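You operate a simulated robot arm through the tools that you are given. There is no shell and no other tool.

You run a simulated robot arm. Do the job below in one go: nothing can be reset, and whatever is moved stays where it is left.

TASK
Give the white open dumpling its waist in the steel collar.
Fine: seat it, wind the yellow bar knob in till the waist shows without bursting it, wind back to slack, lay it in the basket; drop nothing.

Only the result counts: the job must be done as asked and must still hold three seconds after the hand-in. Knocking over, shifting, dropping, spilling or breaking anything else fails it.

THE ROBOT
A 7-joint arm with a two-finger parallel gripper, fixed in place. Base frame: the origin is at the foot of the arm, x ahead of it, y to its left, z up; the work surface is at about z = 850. Units: mm, rad, N and s.
With the tool pointing down near the work surface it reaches from about 240 to 680 mm from the base axis. Its first joint turns from -1.152 to 1.152 rad. Payload 2.4 kg.
The tool frame sits at the grasp point between the pads (the TCP): z along the fingers, y along the line on which they close. The tips reach 30 mm beyond it. Largest opening 94 mm; finger width 28, thickness 10; the body of the gripper, 50 by 96 mm, starts 55 mm behind the TCP.
Orientation is that of the tool frame in the base frame, as a unit quaternion [w, x, y, z]. With the fingers straight down and closing along the base's y, the tool's x points along the base's -x, its y along +y and its z along -z.

THE INTERFACE
- The arm moves only by the tool arm_command. Its argument "plan" is a list of rows, each an object of numbers (a shift or turn left out is 0, a gripper value left out holds the last): "dx", "dy", "dz": the shift along the tool's x, y, z in m; "wx", "wy", "wz": the turn, a rotation vector about the tool's x, y, z in degrees; "hand": the opening in per cent of the stroke, from 0 (shut) to 100 (fully open). In form: [{"dx": .., "dy": .., "dz": .., "wx": .., "wy": .., "wz": .., "hand": ..}, ...]. A call has 1 to 20 rows; each row is the pose to reach, as a shift and turn from the pose commanded when the call began, along the tool's axes at that moment. Each row takes 0.2 s and may step no farther than 50 mm and 0.15 rad from the row before; otherwise, or with a gripper value out of range, the whole call is refused. Where a pose cannot be reached the arm comes as near as it can. A force on the tool above 50 N (or 10 N above the force at the start of the call, whichever is more), or a blocked arm, ends the call early, and 0.2 s more pass. Each finger travels about 153 mm/s and halts on what it meets, pressing with about 36 N; the grip force reading is that of the motor and also rises with nothing between the fingers. The clock runs only during rows and for 0.2 s after the last one: add rows that repeat a pose to give the fingers time. The reply holds the time, the measured pose of the TCP, the force on the tool along the base axes, the opening and the grip force, in the units named above and with some noise, with the torque about the TCP (base axes, N m) and any sound that the robot's microphone picked up, and new pictures: "pictures" is both (left out), scene, wrist or none.
- Cameras (640 x 400 px; columns grow to the right, rows downward): "scene" is fixed at [34.1, 468.6, 1447.4]; the picture's right is [-0.80, -0.61, 0.00], its down [-0.32, 0.42, -0.85] and it looks along [0.51, -0.68, -0.53] (base axes); focal length 363 px, centre (320, 200). "wrist" rides on the gripper at [76, 14, -102] in the tool frame; the picture's right is [-0.18, 0.98, 0.00], its down [-0.75, -0.14, -0.64] and it looks along [-0.63, -0.12, 0.77] (tool axes); focal length 243 px, centre (320, 200). There is no depth. A picture from a camera that has moved, and an enlarged one, comes with that camera's place and axes in the base frame and with its lens.
- close_up(camera, box): a new picture of the part [left, top, right, bottom] of that camera's present view, enlarged. It takes no simulated time.
- job_done(): hands the job in; it is judged then, once.

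Places have to be worked out from the pictures, the camera data and where the tool is seen. Open the gripper and draw the arm clear of the work before you hand the job in, unless the task says otherwise.

The tools are called after "Emit:" by a JSON object that holds its "op" and its "data". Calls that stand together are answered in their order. arm_command: Moves the arm, as the interface text tells. Its arguments: {"type":"object","properties":{"plan":{"type":"array","items":{"type":"object","properties":{"dx":{"type":"number"},"dy":{"type":"number"},"dz":{"type":"number"},"wx":{"type":"number"},"wy":{"type":"number"},"wz":{"type":"number"},"hand":{"type":"number"}}}},"pictures":{"type":"string","enum":["both","scene","wrist","none"]}},"required":["plan"]} The other tools are called the same way: close_up (camera, box) takes an enlarged picture of a part of a camera's view; job_done () hands the job in.

At the start:

```text
t: 0.0
eef_pos: [322.2, -260.0, 1176.5]
tcp_rot: [0.0, 0.0, 1.0, 0.0]
ft_force: [0.1, -0.6, -0.3]
torque: [0.03, 0.02, 0.03]
width: 94.1
grasp_force: 0.1
```

scene: 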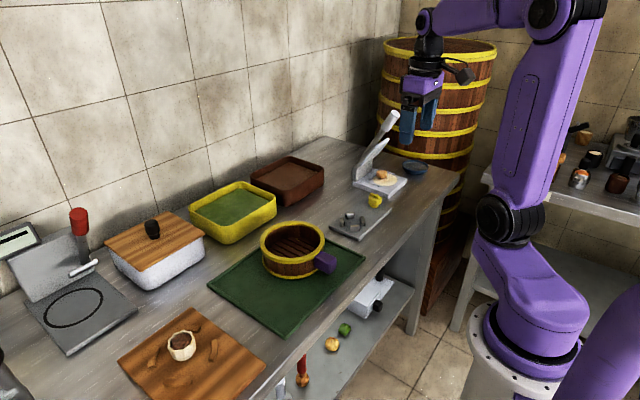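
wrist: 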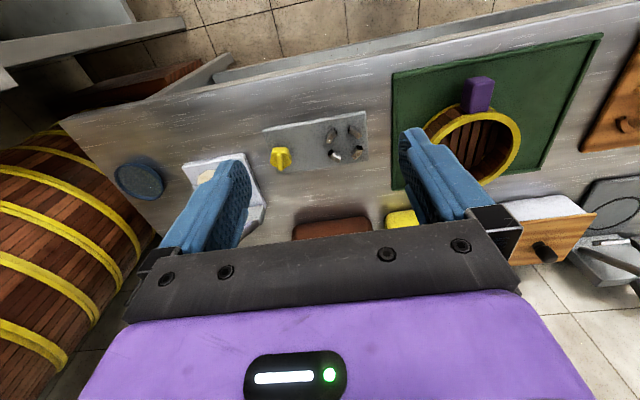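

I'll start by looking closely at the dumpling, the steel collar and the basket before moving anything.

Emit:
{"op": "close_up", "data": {"camera": "scene", "box": [310, 140, 440, 250]}}

Emit:
{"op": "close_up", "data": {"camera": "scene", "box": [110, 290, 280, 400]}}

Emit:
{"op": "close_up", "data": {"camera": "scene", "box": [200, 200, 380, 340]}}

Emit:
{"op": "close_up", "data": {"camera": "wrist", "box": [240, 90, 400, 190]}}

```text
3.64 times, centred on (375, 195) of scene
camera zoom: at [34.1, 468.6, 1447.4], right [-0.8, -0.61, 0.0], down [-0.32, 0.42, -0.85], along [0.51, -0.68, -0.53], focal length 1319 px, centre (120, 218)
```

zoom: 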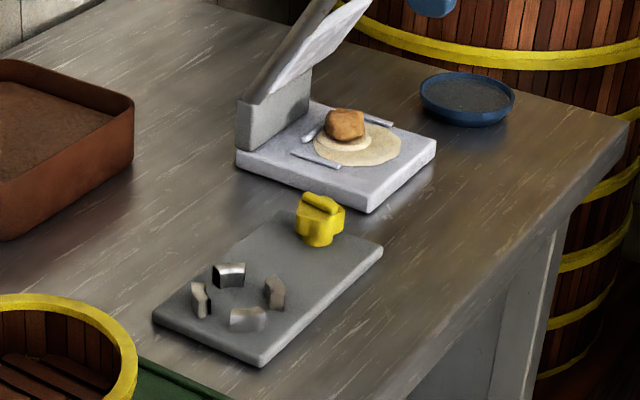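

```text
3.64 times, centred on (195, 345) of scene
camera zoom: at [34.1, 468.6, 1447.4], right [-0.8, -0.61, 0.0], down [-0.32, 0.42, -0.85], along [0.51, -0.68, -0.53], focal length 1319 px, centre (774, -327)
```

zoom: 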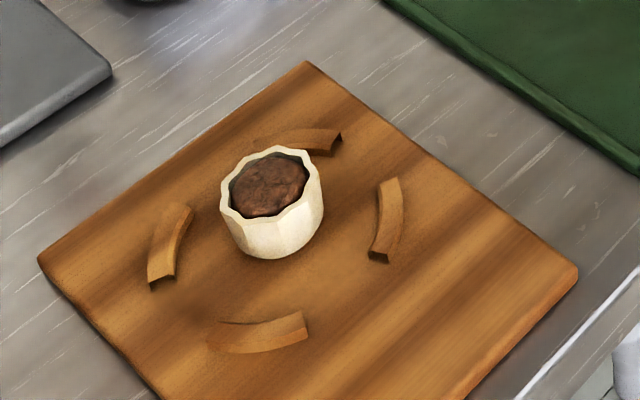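

```text
2.86 times, centred on (290, 270) of scene
camera zoom: at [34.1, 468.6, 1447.4], right [-0.8, -0.61, 0.0], down [-0.32, 0.42, -0.85], along [0.51, -0.68, -0.53], focal length 1036 px, centre (406, 0)
```

zoom: 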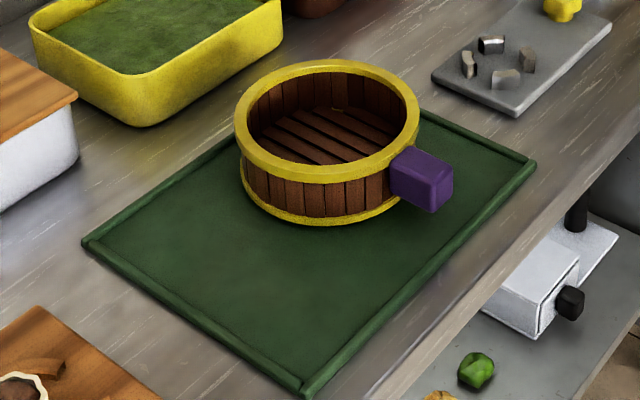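

```text
4.00 times, centred on (320, 140) of wrist
camera zoom: at [246.0, -245.2, 1279.5], right [0.18, 0.98, 0.0], down [0.75, -0.14, 0.64], along [0.63, -0.12, -0.77], focal length 970 px, centre (320, 440)
```

zoom: 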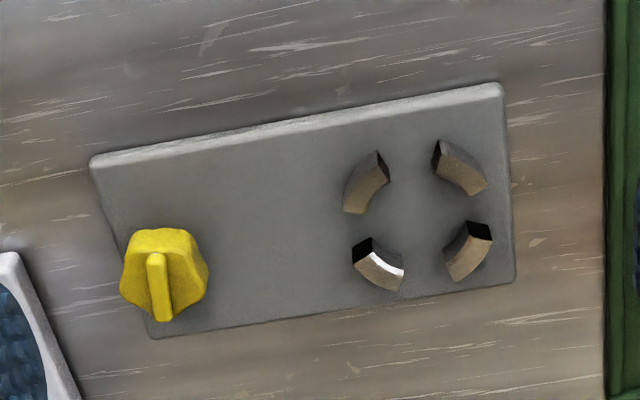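

The collar (four steel jaws on a grey plate) is near (457, -240), the yellow knob near (456, -359), the basket near (504, -50), and the dumpling near (475, 288) on the wooden board. I'm moving high above the board so the wrist camera can see the dumpling properly.

Emit:
{"op": "arm_command", "data": {"plan": [{"dx": -0.01, "dy": 0.0457, "dz": 0.006}, {"dx": -0.02, "dy": 0.0914, "dz": 0.012}, {"dx": -0.03, "dy": 0.137, "dz": 0.018}, {"dx": -0.04, "dy": 0.1827, "dz": 0.024}, {"dx": -0.05, "dy": 0.2284, "dz": 0.03}, {"dx": -0.06, "dy": 0.274, "dz": 0.036}, {"dx": -0.07, "dy": 0.3197, "dz": 0.042}, {"dx": -0.08, "dy": 0.3654, "dz": 0.048}, {"dx": -0.09, "dy": 0.411, "dz": 0.054}, {"dx": -0.1, "dy": 0.4567, "dz": 0.06}, {"dx": -0.11, "dy": 0.5024, "dz": 0.068}, {"dx": -0.118, "dy": 0.548, "dz": 0.0765}, {"dx": -0.118, "dy": 0.548, "dz": 0.0765}]}}

```text
t: 2.8
eef_pos: [438.0, 284.6, 1097.6]
tcp_rot: [0.001, 0.0, 1.0, 0.0]
ft_force: [-0.2, -0.9, -0.2]
torque: [0.0, -0.03, -0.05]
width: 93.9
grasp_force: 0.1
camera wrist: at [361.9, 298.7, 1200.6], right [0.18, 0.98, 0.0], down [0.75, -0.14, 0.64], along [0.63, -0.12, -0.77], focal length 243 px, centre (320, 200)
```

scene: 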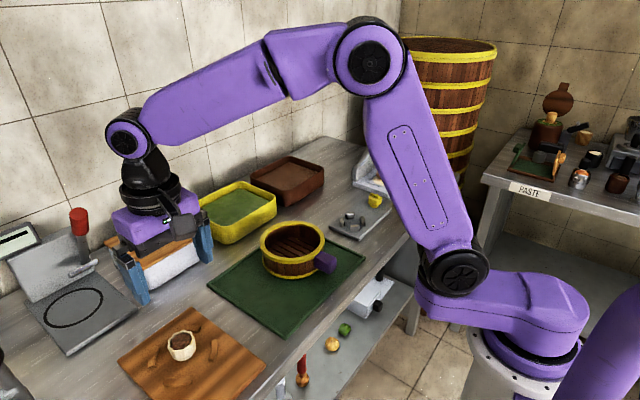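
wrist: 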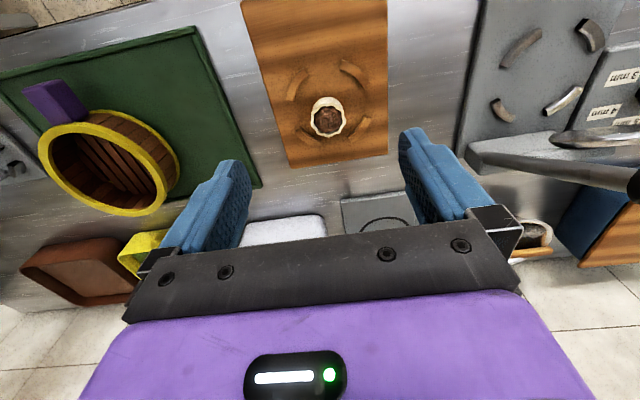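

The dumpling is confirmed at about (479, 286). There's another panel with four arcs and printed labels further to the left, so I'll enlarge that and the dumpling.

Emit:
{"op": "close_up", "data": {"camera": "wrist", "box": [440, 0, 640, 130]}}

Emit:
{"op": "close_up", "data": {"camera": "wrist", "box": [560, 50, 640, 130]}}

Emit:
{"op": "close_up", "data": {"camera": "wrist", "box": [260, 50, 400, 150]}}

Emit:
{"op": "close_up", "data": {"camera": "scene", "box": [480, 70, 640, 240]}}

Emit:
{"op": "close_up", "data": {"camera": "scene", "box": [0, 200, 110, 400]}}

```text
3.08 times, centred on (540, 65) of wrist
camera zoom: at [361.9, 298.7, 1200.6], right [0.18, 0.98, 0.0], down [0.75, -0.14, 0.64], along [0.63, -0.12, -0.77], focal length 746 px, centre (-357, 615)
```

zoom: 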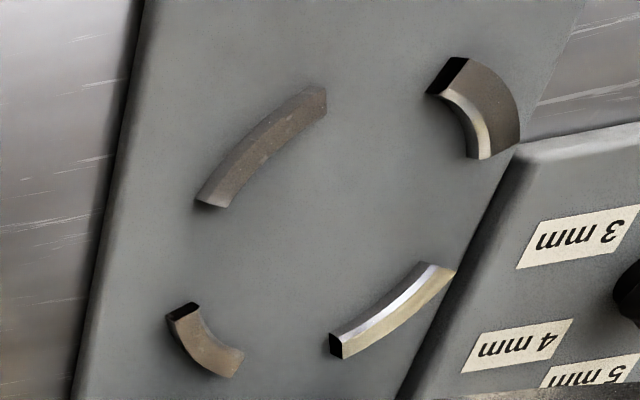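

```text
5.00 times, centred on (600, 90) of wrist
camera zoom: at [361.9, 298.7, 1200.6], right [0.18, 0.98, 0.0], down [0.75, -0.14, 0.64], along [0.63, -0.12, -0.77], focal length 1213 px, centre (-1080, 750)
```

zoom: 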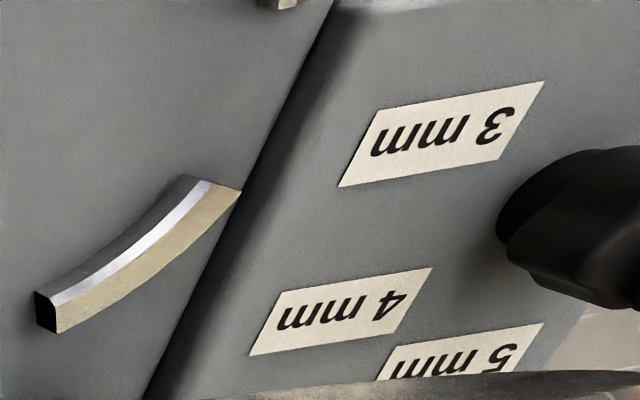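

```text
4.00 times, centred on (330, 100) of wrist
camera zoom: at [361.9, 298.7, 1200.6], right [0.18, 0.98, 0.0], down [0.75, -0.14, 0.64], along [0.63, -0.12, -0.77], focal length 970 px, centre (280, 600)
```

zoom: 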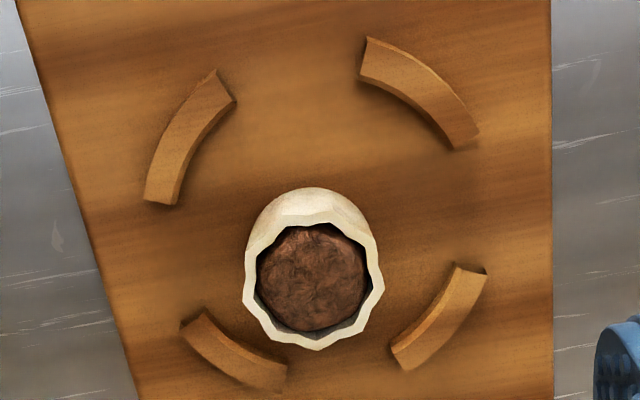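

```text
2.35 times, centred on (560, 155) of scene
camera zoom: at [34.1, 468.6, 1447.4], right [-0.8, -0.61, 0.0], down [-0.32, 0.42, -0.85], along [0.51, -0.68, -0.53], focal length 853 px, centre (-245, 306)
```

zoom: 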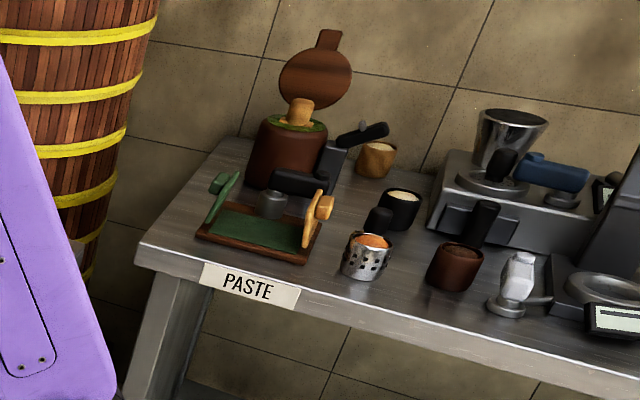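

```text
2.00 times, centred on (55, 300) of scene
camera zoom: at [34.1, 468.6, 1447.4], right [-0.8, -0.61, 0.0], down [-0.32, 0.42, -0.85], along [0.51, -0.68, -0.53], focal length 725 px, centre (850, 0)
```

zoom: 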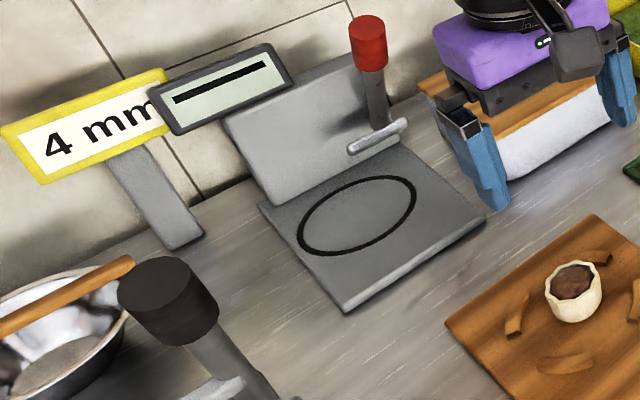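

The second panel belongs to another machine; the right collar is the one beside the yellow knob. I'll zoom tighter on the collar jaws, dumpling and knob to judge heights before choosing the grip height.

Emit:
{"op": "close_up", "data": {"camera": "scene", "box": [325, 205, 375, 240]}}

Emit:
{"op": "close_up", "data": {"camera": "scene", "box": [155, 315, 215, 375]}}

Emit:
{"op": "close_up", "data": {"camera": "scene", "box": [355, 180, 405, 220]}}

```text
11.43 times, centred on (350, 222) of scene
camera zoom: at [34.1, 468.6, 1447.4], right [-0.8, -0.61, 0.0], down [-0.32, 0.42, -0.85], along [0.51, -0.68, -0.53], focal length 4145 px, centre (-23, -57)
```

zoom: 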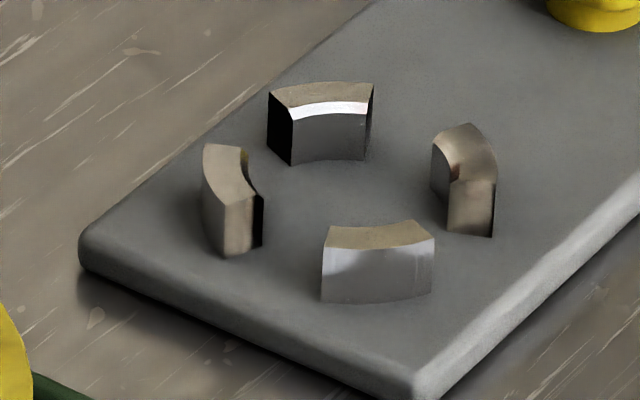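

```text
6.67 times, centred on (185, 345) of scene
camera zoom: at [34.1, 468.6, 1447.4], right [-0.8, -0.61, 0.0], down [-0.32, 0.42, -0.85], along [0.51, -0.68, -0.53], focal length 2418 px, centre (1220, -767)
```

zoom: 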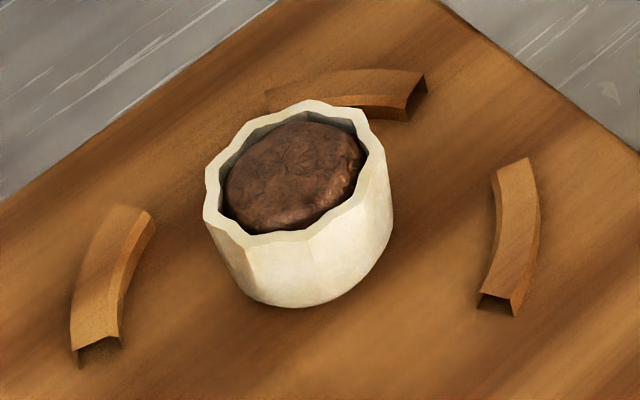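

```text
10.00 times, centred on (380, 200) of scene
camera zoom: at [34.1, 468.6, 1447.4], right [-0.8, -0.61, 0.0], down [-0.32, 0.42, -0.85], along [0.51, -0.68, -0.53], focal length 3627 px, centre (-280, 200)
```

zoom: 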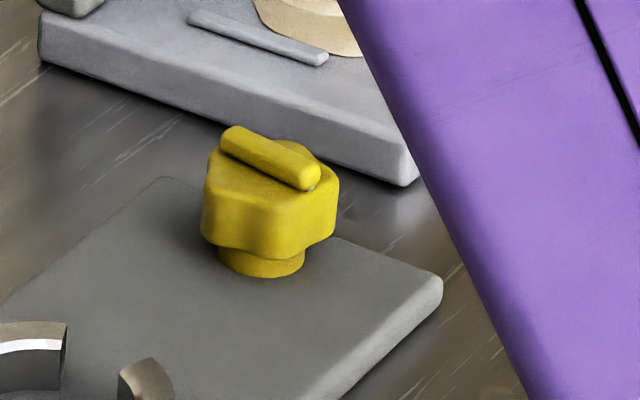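

Combining both cameras puts the dumpling rim at about (489, 286, 883), roughly 46 mm across, with collar jaws about 15 mm tall. I'm lowering to about z = 940 above it with the fingers half closed for a closer look.

Emit:
{"op": "arm_command", "data": {"plan": [{"dx": -0.01, "dy": 0.0, "dz": 0.033, "hand": 72}, {"dx": -0.02, "dy": 0.0, "dz": 0.066}, {"dx": -0.03, "dy": -0.001, "dz": 0.1}, {"dx": -0.04, "dy": -0.002, "dz": 0.13}, {"dx": -0.049, "dy": -0.002, "dz": 0.16}, {"dx": -0.049, "dy": -0.002, "dz": 0.16}, {"dx": -0.049, "dy": -0.002, "dz": 0.16}]}}

```text
t: 4.4
eef_pos: [490.1, 287.8, 935.8]
tcp_rot: [0.001, 0.0, 1.0, 0.0]
ft_force: [0.5, 0.3, 0.4]
torque: [0.01, 0.04, -0.01]
width: 67.6
grasp_force: 0.1
camera wrist: at [414.5, 301.2, 1039.3], right [0.18, 0.98, 0.0], down [0.75, -0.14, 0.64], along [0.63, -0.12, -0.77], focal length 243 px, centre (320, 200)
```

scene: 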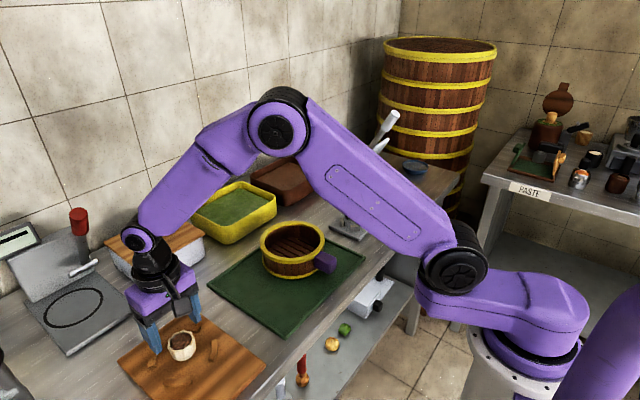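
wrist: 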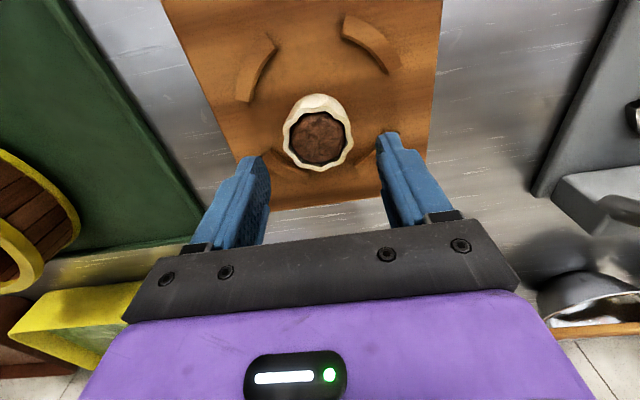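

Emit:
{"op": "close_up", "data": {"camera": "wrist", "box": [220, 70, 440, 210]}}

Emit:
{"op": "close_up", "data": {"camera": "scene", "box": [120, 280, 240, 380]}}

```text
2.86 times, centred on (330, 140) of wrist
camera zoom: at [414.5, 301.2, 1039.3], right [0.18, 0.98, 0.0], down [0.75, -0.14, 0.64], along [0.63, -0.12, -0.77], focal length 693 px, centre (291, 371)
```

zoom: 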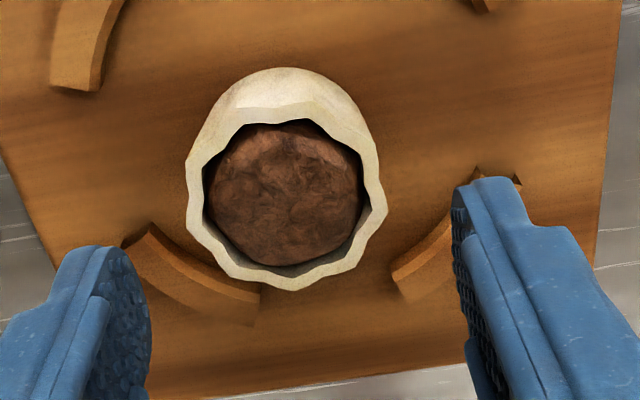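

```text
4.00 times, centred on (180, 330) of scene
camera zoom: at [34.1, 468.6, 1447.4], right [-0.8, -0.61, 0.0], down [-0.32, 0.42, -0.85], along [0.51, -0.68, -0.53], focal length 1451 px, centre (880, -320)
```

zoom: 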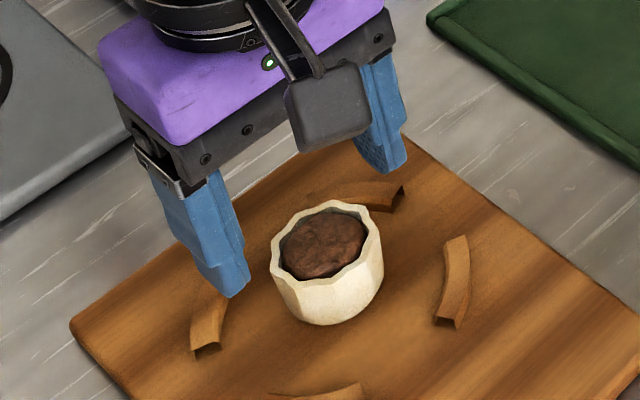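

The dumpling measures centred near (488.5, 286.4) with its rim around z = 887 and about 47 mm wide. I'll lower so the fingertips only overlap its upper third, then check from the scene camera before closing.

Emit:
{"op": "arm_command", "data": {"plan": [{"dx": 0.0005, "dy": -0.001, "dz": 0.01}, {"dx": 0.001, "dy": -0.001, "dz": 0.02}, {"dx": 0.001, "dy": -0.001, "dz": 0.026}, {"dx": 0.001, "dy": -0.001, "dz": 0.026}, {"dx": 0.001, "dy": -0.001, "dz": 0.026}]}}

Emit:
{"op": "close_up", "data": {"camera": "scene", "box": [130, 300, 230, 375]}}

Emit:
{"op": "close_up", "data": {"camera": "wrist", "box": [220, 100, 420, 225]}}

```text
t: 5.6
eef_pos: [487.1, 284.2, 913.4]
tcp_rot: [0.0, 0.001, 1.0, 0.001]
ft_force: [-0.7, 0.5, -0.3]
torque: [-0.01, 0.0, -0.02]
width: 67.6
grasp_force: 0.0
camera wrist: at [411.5, 298.6, 1016.0], right [0.18, 0.98, 0.0], down [0.75, -0.14, 0.64], along [0.63, -0.12, -0.77], focal length 243 px, centre (320, 200)
```

scene: 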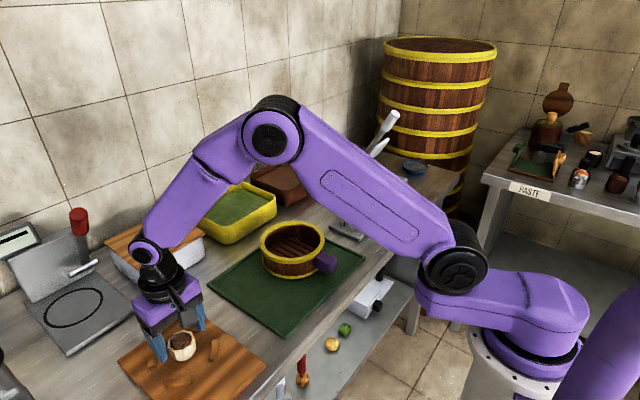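
wrist: 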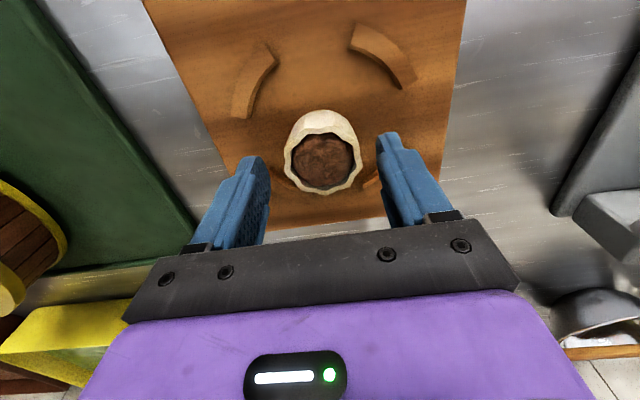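

```text
5.33 times, centred on (180, 338) of scene
camera zoom: at [34.1, 468.6, 1447.4], right [-0.8, -0.61, 0.0], down [-0.32, 0.42, -0.85], along [0.51, -0.68, -0.53], focal length 1934 px, centre (1067, -533)
```

zoom: 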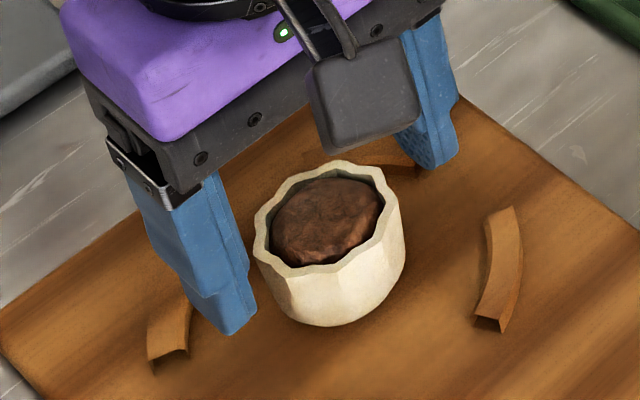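

```text
3.20 times, centred on (320, 162) of wrist
camera zoom: at [411.5, 298.6, 1016.0], right [0.18, 0.98, 0.0], down [0.75, -0.14, 0.64], along [0.63, -0.12, -0.77], focal length 776 px, centre (320, 320)
```

zoom: 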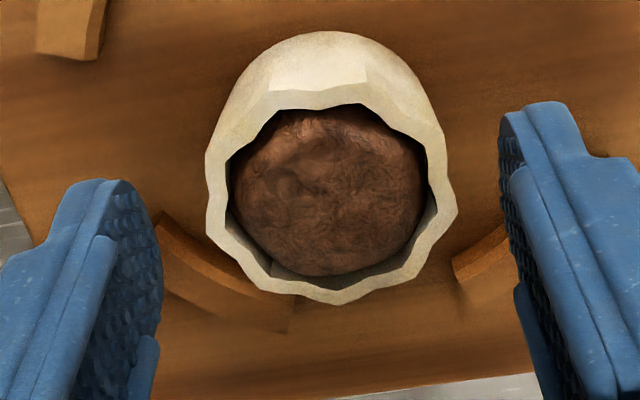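

The fingertips overlap the dumpling by only about 4 mm and it sits about 2 mm to +y of the gripper centre. I'll drop another 5.5 mm, shift 1.5 mm to +y, then close in small steps down to about the dumpling's width.

Emit:
{"op": "arm_command", "data": {"plan": [{"dx": -0.0005, "dy": 0.0015, "dz": 0.003, "hand": 72}, {"dx": -0.0005, "dy": 0.0015, "dz": 0.0055, "hand": 72}, {"dx": -0.0005, "dy": 0.0015, "dz": 0.0055, "hand": 60}, {"dx": -0.0005, "dy": 0.0015, "dz": 0.0055, "hand": 55}, {"dx": -0.0005, "dy": 0.0015, "dz": 0.0055, "hand": 53}, {"dx": -0.0005, "dy": 0.0015, "dz": 0.0055, "hand": 52}, {"dx": -0.0005, "dy": 0.0015, "dz": 0.0055, "hand": 52}]}}

Emit:
{"op": "close_up", "data": {"camera": "scene", "box": [130, 300, 230, 375]}}

Emit:
{"op": "close_up", "data": {"camera": "wrist", "box": [220, 100, 420, 225]}}

```text
t: 7.2
eef_pos: [487.5, 283.8, 909.1]
tcp_rot: [0.0, 0.0, 1.0, 0.0]
ft_force: [0.0, -0.4, -0.5]
torque: [-0.02, -0.03, 0.01]
width: 48.7
grasp_force: 0.0
camera wrist: at [411.9, 299.9, 1011.0], right [0.18, 0.98, 0.0], down [0.75, -0.14, 0.64], along [0.63, -0.12, -0.77], focal length 243 px, centre (320, 200)
```

scene: 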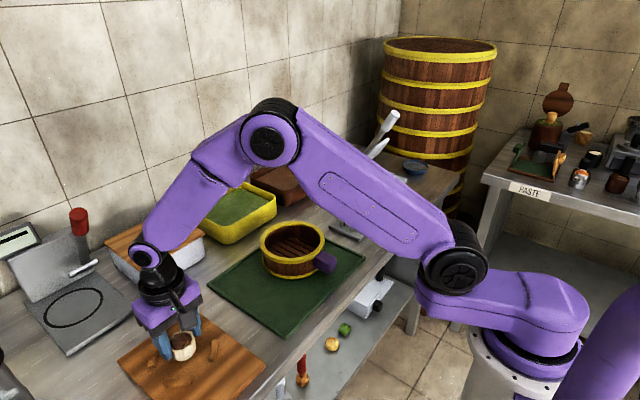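
wrist: 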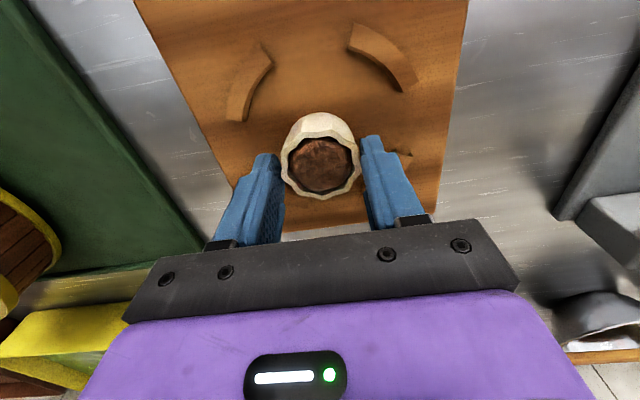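

```text
5.33 times, centred on (180, 338) of scene
camera zoom: at [34.1, 468.6, 1447.4], right [-0.8, -0.61, 0.0], down [-0.32, 0.42, -0.85], along [0.51, -0.68, -0.53], focal length 1934 px, centre (1067, -533)
```

zoom: 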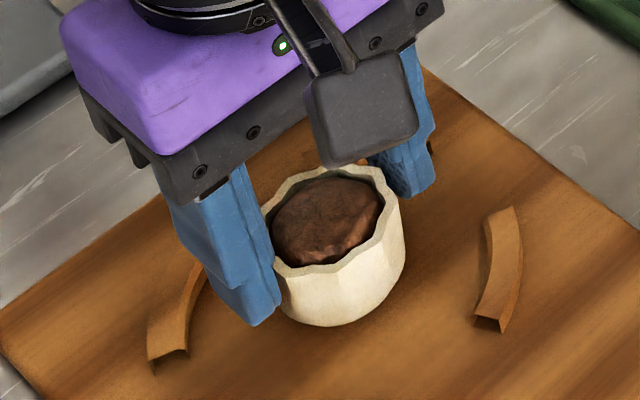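

```text
3.20 times, centred on (320, 162) of wrist
camera zoom: at [411.9, 299.9, 1011.0], right [0.18, 0.98, 0.0], down [0.75, -0.14, 0.64], along [0.63, -0.12, -0.77], focal length 776 px, centre (320, 320)
```

zoom: 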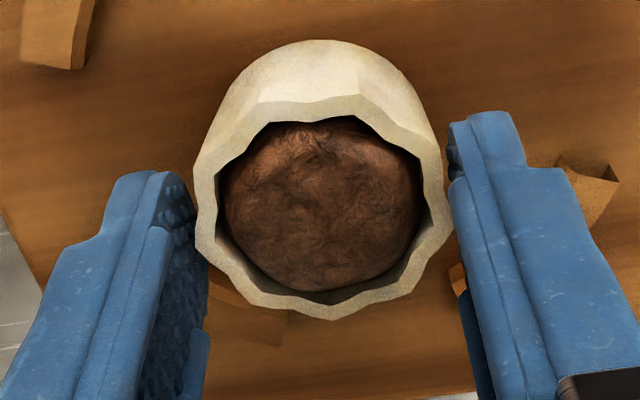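

Opening is 48.7 mm with no contact yet and the dumpling looks centred between the pads. I'm closing in 1% steps to find first contact.

Emit:
{"op": "arm_command", "data": {"plan": [{"hand": 51}, {"hand": 50}, {"hand": 50}], "pictures": "none"}}

```text
t: 8.0
eef_pos: [488.9, 285.0, 907.1]
tcp_rot: [0.0, 0.0, 1.0, 0.0]
ft_force: [0.9, 0.5, -0.4]
torque: [0.02, 0.01, 0.01]
width: 46.9
grasp_force: 0.0
```

Still free at 46.9 mm, so I keep closing slowly.

Emit:
{"op": "arm_command", "data": {"plan": [{"hand": 49}, {"hand": 48}, {"hand": 48}], "pictures": "none"}}

```text
t: 8.8
eef_pos: [488.2, 285.6, 908.9]
tcp_rot: [0.0, -0.001, 1.0, 0.0]
ft_force: [0.0, 0.2, 0.2]
torque: [-0.02, 0.0, 0.0]
width: 45.1
grasp_force: 0.5
```

Grip force reads 0.5 N at 45.1 mm, possibly first touch. Closing another step.

Emit:
{"op": "arm_command", "data": {"plan": [{"hand": 47}, {"hand": 47}, {"hand": 47}], "pictures": "none"}}

```text
t: 9.6
eef_pos: [488.7, 284.7, 907.9]
tcp_rot: [0.0, 0.0, 1.0, 0.0]
ft_force: [0.3, -0.4, -0.2]
torque: [0.01, 0.0, 0.0]
width: 44.9
grasp_force: 0.1
```

Emit:
{"op": "arm_command", "data": {"plan": [{"hand": 46}, {"hand": 46}, {"hand": 46}]}}

Emit:
{"op": "close_up", "data": {"camera": "wrist", "box": [220, 100, 420, 225]}}

Emit:
{"op": "close_up", "data": {"camera": "scene", "box": [130, 300, 230, 375]}}

```text
t: 10.4
eef_pos: [487.2, 285.5, 907.9]
tcp_rot: [0.001, 0.0, 1.0, 0.0]
ft_force: [-1.1, -0.3, -0.4]
torque: [0.01, 0.0, 0.0]
width: 43.9
grasp_force: 0.8
camera wrist: at [411.9, 299.9, 1011.0], right [0.18, 0.98, 0.0], down [0.75, -0.14, 0.64], along [0.63, -0.12, -0.77], focal length 243 px, centre (320, 200)
```

scene: 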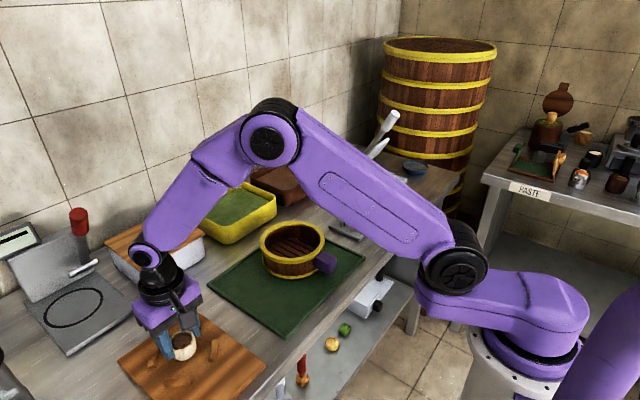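
wrist: 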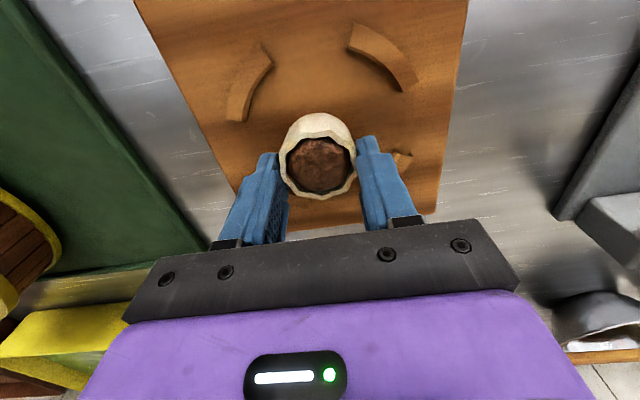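

```text
3.20 times, centred on (320, 162) of wrist
camera zoom: at [411.9, 299.9, 1011.0], right [0.18, 0.98, 0.0], down [0.75, -0.14, 0.64], along [0.63, -0.12, -0.77], focal length 776 px, centre (320, 320)
```

zoom: 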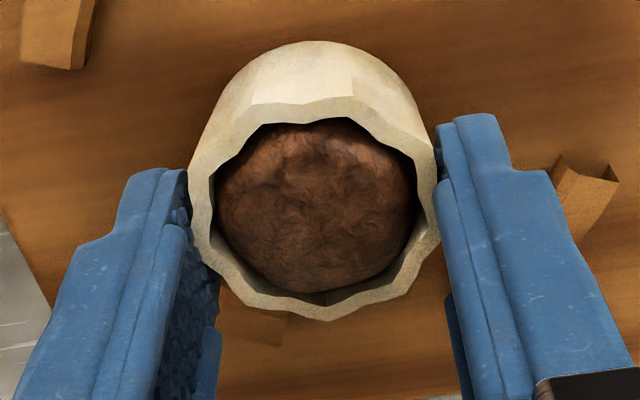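

```text
5.33 times, centred on (180, 338) of scene
camera zoom: at [34.1, 468.6, 1447.4], right [-0.8, -0.61, 0.0], down [-0.32, 0.42, -0.85], along [0.51, -0.68, -0.53], focal length 1934 px, centre (1067, -533)
```

zoom: 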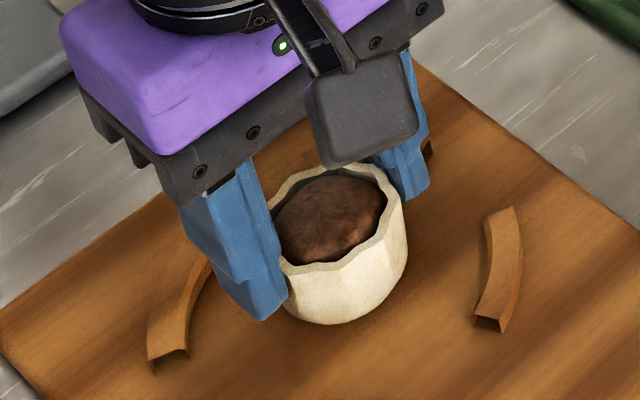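

The +y finger has nudged the dumpling about 2 mm into centre, and both pads now appear to touch at 43.9 mm. I'll tighten another two steps and check the force.

Emit:
{"op": "arm_command", "data": {"plan": [{"hand": 45}, {"hand": 45}, {"hand": 45}], "pictures": "none"}}

Emit:
{"op": "close_up", "data": {"camera": "wrist", "box": [220, 100, 420, 225]}}

```text
t: 11.2
eef_pos: [488.4, 285.6, 908.8]
tcp_rot: [0.001, 0.0, 1.0, 0.0]
ft_force: [0.5, -0.5, -0.1]
torque: [-0.01, 0.01, 0.01]
width: 43.6
grasp_force: 1.1
```

```text
3.20 times, centred on (320, 162) of wrist
camera zoom: at [411.9, 299.9, 1011.0], right [0.18, 0.98, 0.0], down [0.75, -0.14, 0.64], along [0.63, -0.12, -0.77], focal length 776 px, centre (320, 320)
```

zoom: 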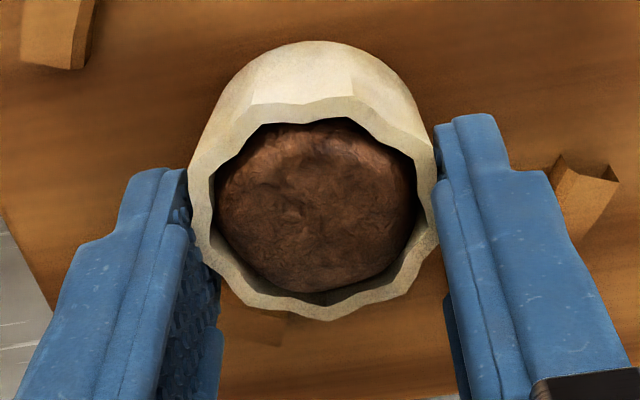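

Contact is at about 43.6 mm with 1.1 N. I'll build the grip gently to a few newtons.

Emit:
{"op": "arm_command", "data": {"plan": [{"hand": 44}, {"hand": 43}, {"hand": 42}, {"hand": 42}], "pictures": "none"}}

```text
t: 12.2
eef_pos: [487.4, 285.6, 909.0]
tcp_rot: [0.0, 0.0, 1.0, 0.0]
ft_force: [-1.0, -0.4, 0.7]
torque: [-0.07, 0.0, 0.02]
width: 43.1
grasp_force: 35.6
```

The motor went to its full 36 N and the dumpling only gave about 0.5 mm. I'm checking that it isn't deformed.

Emit:
{"op": "close_up", "data": {"camera": "wrist", "box": [220, 100, 420, 225]}}

Emit:
{"op": "close_up", "data": {"camera": "scene", "box": [130, 300, 230, 375]}}

```text
3.20 times, centred on (320, 162) of wrist
camera zoom: at [411.9, 299.9, 1011.1], right [0.18, 0.98, 0.0], down [0.75, -0.14, 0.64], along [0.63, -0.12, -0.77], focal length 776 px, centre (320, 320)
```

zoom: 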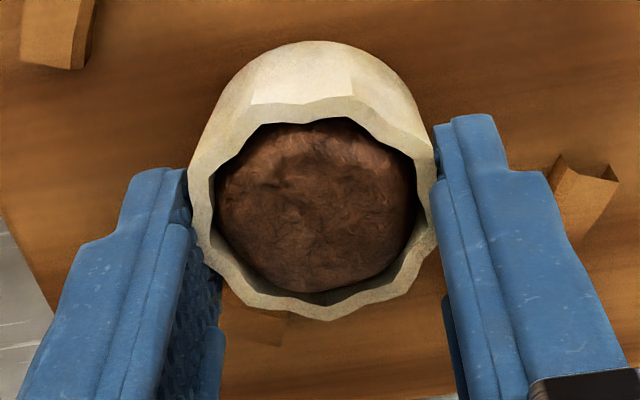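

```text
5.33 times, centred on (180, 338) of scene
camera zoom: at [34.1, 468.6, 1447.4], right [-0.8, -0.61, 0.0], down [-0.32, 0.42, -0.85], along [0.51, -0.68, -0.53], focal length 1934 px, centre (1067, -533)
```

zoom: 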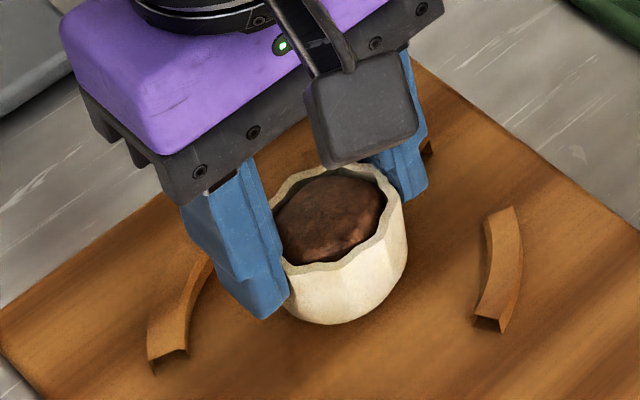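

The dumpling is undamaged and held about 20 mm above its base. I'm lifting straight up slowly and checking the hold.

Emit:
{"op": "arm_command", "data": {"plan": [{"dz": -0.005}, {"dz": -0.012}, {"dz": -0.025}, {"dz": -0.045}, {"dz": -0.065}, {"dz": -0.085}, {"dz": -0.105}, {"dz": -0.105}]}}

Emit:
{"op": "close_up", "data": {"camera": "wrist", "box": [220, 100, 420, 225]}}

Emit:
{"op": "close_up", "data": {"camera": "scene", "box": [120, 240, 260, 340]}}

```text
t: 14.0
eef_pos: [489.3, 286.9, 1011.5]
tcp_rot: [0.0, 0.001, 1.0, 0.001]
ft_force: [-0.3, 0.5, 0.7]
torque: [-0.01, -0.02, -0.02]
width: 39.3
grasp_force: 0.1
camera wrist: at [412.4, 301.3, 1115.4], right [0.18, 0.98, 0.0], down [0.75, -0.14, 0.64], along [0.63, -0.12, -0.77], focal length 243 px, centre (320, 200)
```

scene: 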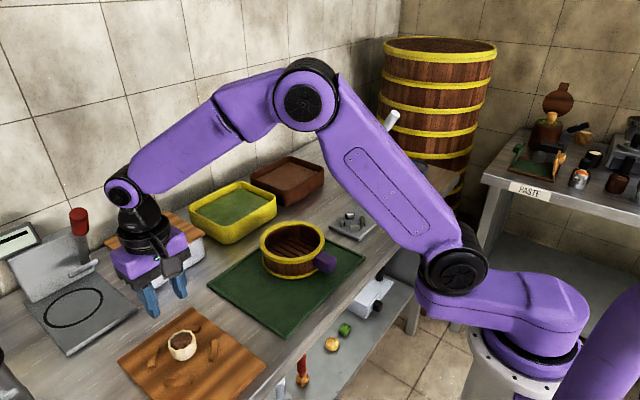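
wrist: 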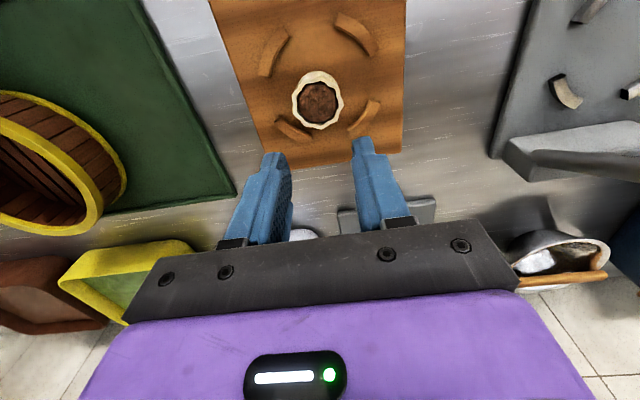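

```text
3.20 times, centred on (320, 162) of wrist
camera zoom: at [412.4, 301.3, 1115.4], right [0.18, 0.98, 0.0], down [0.75, -0.14, 0.64], along [0.63, -0.12, -0.77], focal length 776 px, centre (320, 320)
```

zoom: 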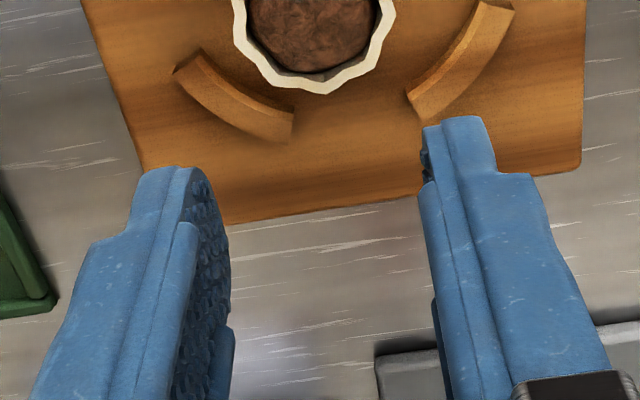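

```text
4.00 times, centred on (190, 290) of scene
camera zoom: at [34.1, 468.6, 1447.4], right [-0.8, -0.61, 0.0], down [-0.32, 0.42, -0.85], along [0.51, -0.68, -0.53], focal length 1451 px, centre (840, -160)
```

zoom: 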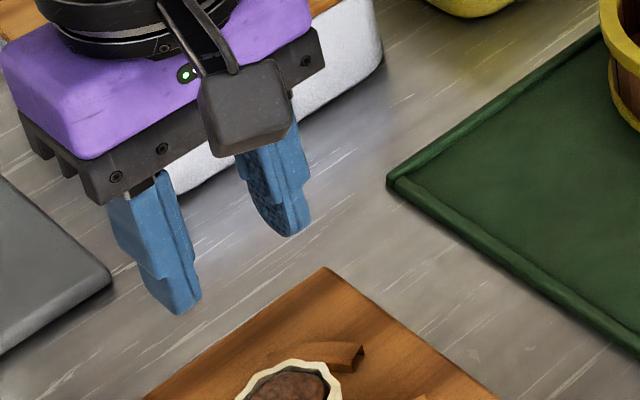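

The grip slipped: the dumpling stayed upright on the board. Let me look at its state before re-gripping lower.

Emit:
{"op": "close_up", "data": {"camera": "scene", "box": [150, 315, 220, 375]}}

Emit:
{"op": "close_up", "data": {"camera": "wrist", "box": [240, 50, 400, 150]}}

```text
6.67 times, centred on (185, 345) of scene
camera zoom: at [34.1, 468.6, 1447.4], right [-0.8, -0.61, 0.0], down [-0.32, 0.42, -0.85], along [0.51, -0.68, -0.53], focal length 2418 px, centre (1220, -767)
```

zoom: 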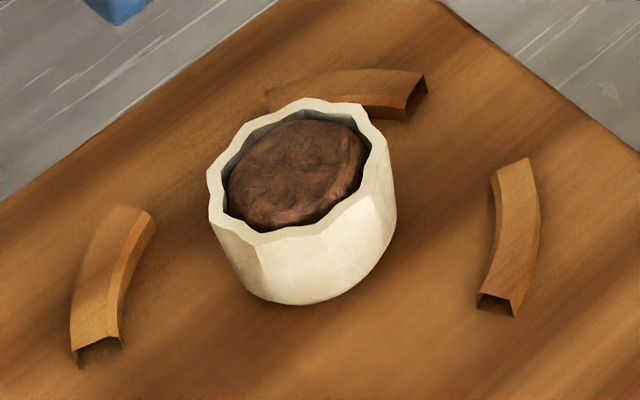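

```text
4.00 times, centred on (320, 100) of wrist
camera zoom: at [412.4, 301.3, 1115.4], right [0.18, 0.98, 0.0], down [0.75, -0.14, 0.64], along [0.63, -0.12, -0.77], focal length 970 px, centre (320, 600)
```

zoom: 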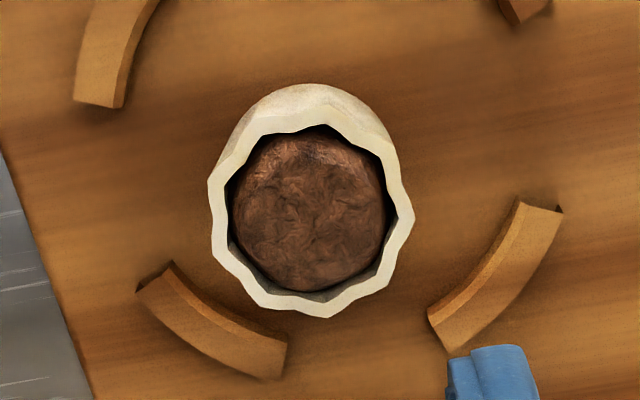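

The dumpling is intact at about (485.5, 285.8), with its rim nearer z ≈ 892. I'll re-approach a little deeper and better centred in x, stopping just above first for a check of the finger overlap.

Emit:
{"op": "arm_command", "data": {"plan": [{"dx": 0.0024, "dz": 0.01, "hand": 66}, {"dx": 0.0024, "dz": 0.035}, {"dx": 0.0024, "dz": 0.06}, {"dx": 0.0024, "dz": 0.08}, {"dx": 0.0024, "dz": 0.095}, {"dx": 0.0024, "dz": 0.103}, {"dx": 0.0024, "dz": 0.108}, {"dx": 0.0024, "dz": 0.108}, {"dx": 0.0024, "dz": 0.108}]}}

Emit:
{"op": "close_up", "data": {"camera": "wrist", "box": [220, 100, 420, 225]}}

Emit:
{"op": "close_up", "data": {"camera": "scene", "box": [130, 300, 230, 375]}}

```text
t: 16.0
eef_pos: [485.6, 286.2, 905.1]
tcp_rot: [0.0, -0.001, 1.0, 0.0]
ft_force: [0.5, 0.0, -0.3]
torque: [0.03, 0.02, -0.02]
width: 61.9
grasp_force: 0.1
camera wrist: at [409.7, 301.1, 1008.0], right [0.18, 0.98, 0.0], down [0.75, -0.14, 0.64], along [0.63, -0.12, -0.77], focal length 243 px, centre (320, 200)
```

scene: 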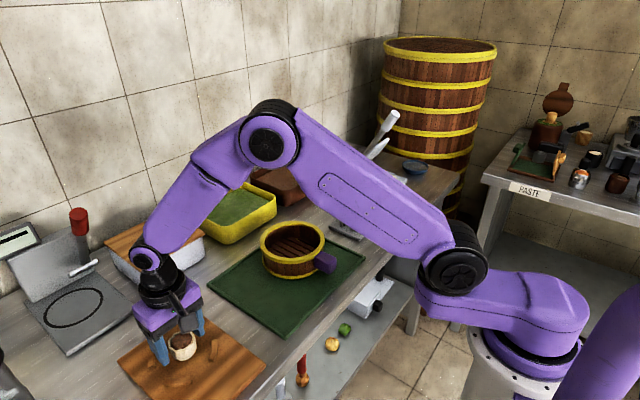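
wrist: 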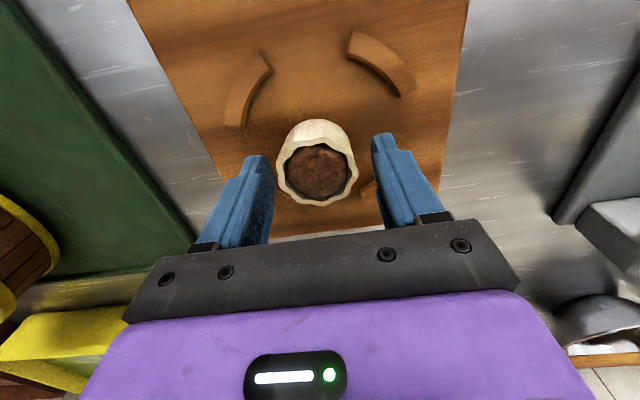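

```text
3.20 times, centred on (320, 162) of wrist
camera zoom: at [409.7, 301.1, 1008.0], right [0.18, 0.98, 0.0], down [0.75, -0.14, 0.64], along [0.63, -0.12, -0.77], focal length 776 px, centre (320, 320)
```

zoom: 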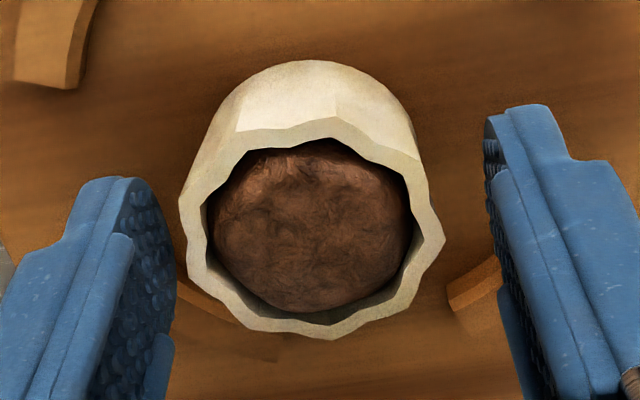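

```text
5.33 times, centred on (180, 338) of scene
camera zoom: at [34.1, 468.6, 1447.4], right [-0.8, -0.61, 0.0], down [-0.32, 0.42, -0.85], along [0.51, -0.68, -0.53], focal length 1934 px, centre (1067, -533)
```

zoom: 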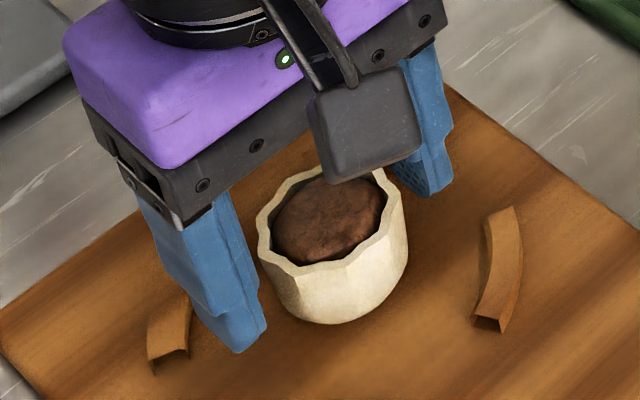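

Fingertips are now at z ≈ 876 with about 16 mm of overlap. I'll shift 1.5 mm towards the base and 1 mm to -y to centre exactly, then close firmly with a deeper command so the fingers keep following.

Emit:
{"op": "arm_command", "data": {"plan": [{"dx": 0.0015, "dy": -0.001, "hand": 60}, {"dx": 0.0015, "dy": -0.001, "hand": 53}, {"dx": 0.0015, "dy": -0.001, "hand": 50}, {"dx": 0.0015, "dy": -0.001, "hand": 48}, {"dx": 0.0015, "dy": -0.001, "hand": 46}, {"dx": 0.0015, "dy": -0.001, "hand": 44}, {"dx": 0.0015, "dy": -0.001, "hand": 42}, {"dx": 0.0015, "dy": -0.001, "hand": 40}, {"dx": 0.0015, "dy": -0.001, "hand": 40}, {"dx": 0.0015, "dy": -0.001, "hand": 40}], "pictures": "none"}}

Emit:
{"op": "close_up", "data": {"camera": "wrist", "box": [220, 100, 420, 225]}}

Emit:
{"op": "close_up", "data": {"camera": "scene", "box": [130, 300, 230, 375]}}

```text
t: 18.2
eef_pos: [485.7, 286.2, 905.1]
tcp_rot: [0.0, 0.0, 1.0, 0.0]
ft_force: [-0.5, -0.2, 1.5]
torque: [-0.04, -0.02, 0.0]
width: 42.5
grasp_force: 35.8
```

```text
3.20 times, centred on (320, 162) of wrist
camera zoom: at [408.0, 300.7, 1008.0], right [0.18, 0.98, 0.0], down [0.75, -0.14, 0.64], along [0.63, -0.12, -0.77], focal length 776 px, centre (320, 320)
```

zoom: 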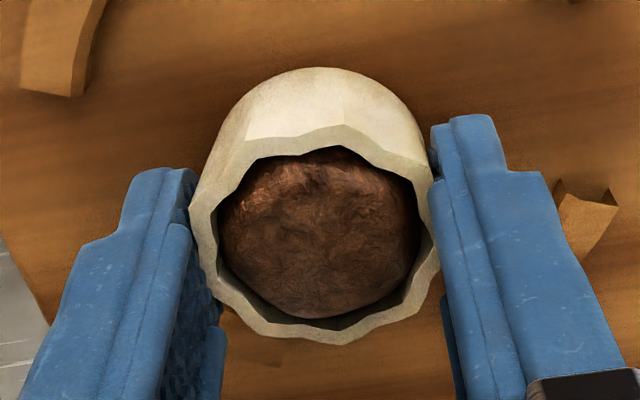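

```text
5.33 times, centred on (180, 338) of scene
camera zoom: at [34.1, 468.6, 1447.4], right [-0.8, -0.61, 0.0], down [-0.32, 0.42, -0.85], along [0.51, -0.68, -0.53], focal length 1934 px, centre (1067, -533)
```

zoom: 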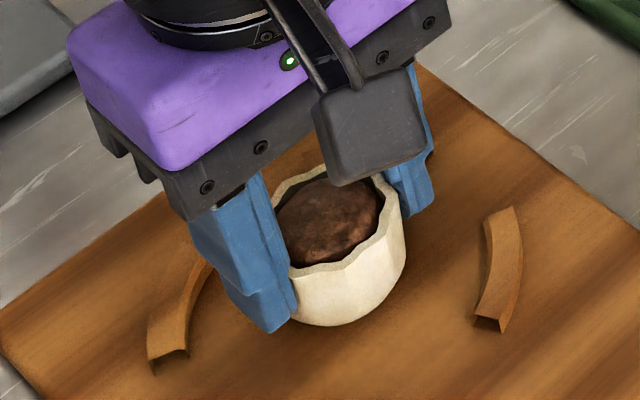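

Width is 42.5 mm at full grip and the dumpling is centred. I'll lift only 6 mm, slowly, and check whether it comes along.

Emit:
{"op": "arm_command", "data": {"plan": [{"dz": -0.001}, {"dz": -0.002}, {"dz": -0.003}, {"dz": -0.004}, {"dz": -0.005}, {"dz": -0.006}, {"dz": -0.006}], "pictures": "none"}}

Emit:
{"op": "close_up", "data": {"camera": "wrist", "box": [220, 100, 420, 225]}}

Emit:
{"op": "close_up", "data": {"camera": "scene", "box": [130, 300, 230, 375]}}

```text
t: 19.8
eef_pos: [483.3, 286.2, 912.3]
tcp_rot: [0.0, -0.001, 1.0, 0.0]
ft_force: [-0.3, 0.5, -1.2]
torque: [0.0, -0.02, -0.01]
width: 42.5
grasp_force: 36.3
```

```text
3.20 times, centred on (320, 162) of wrist
camera zoom: at [407.1, 300.9, 1015.1], right [0.18, 0.98, 0.0], down [0.75, -0.14, 0.64], along [0.63, -0.12, -0.77], focal length 776 px, centre (320, 320)
```

zoom: 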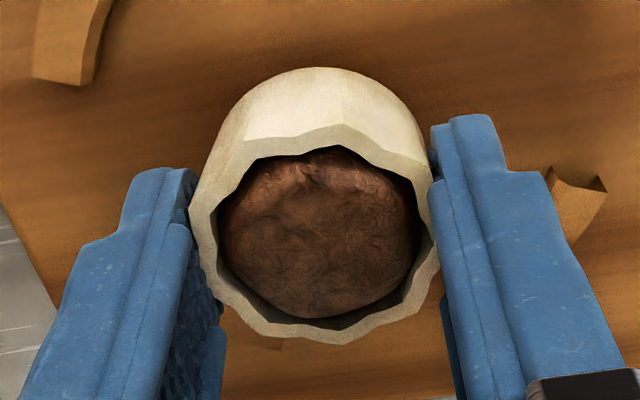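

```text
5.33 times, centred on (180, 338) of scene
camera zoom: at [34.1, 468.6, 1447.4], right [-0.8, -0.61, 0.0], down [-0.32, 0.42, -0.85], along [0.51, -0.68, -0.53], focal length 1934 px, centre (1067, -533)
```

zoom: 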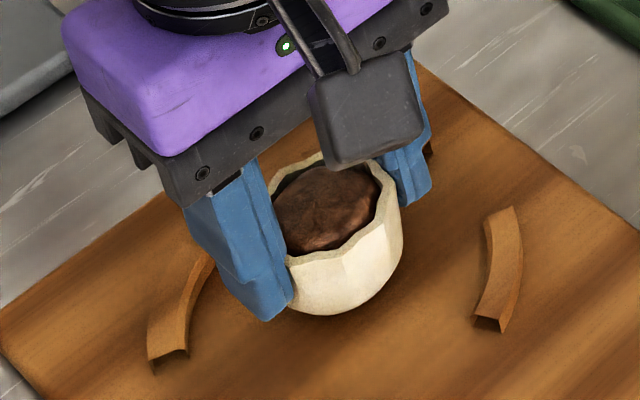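

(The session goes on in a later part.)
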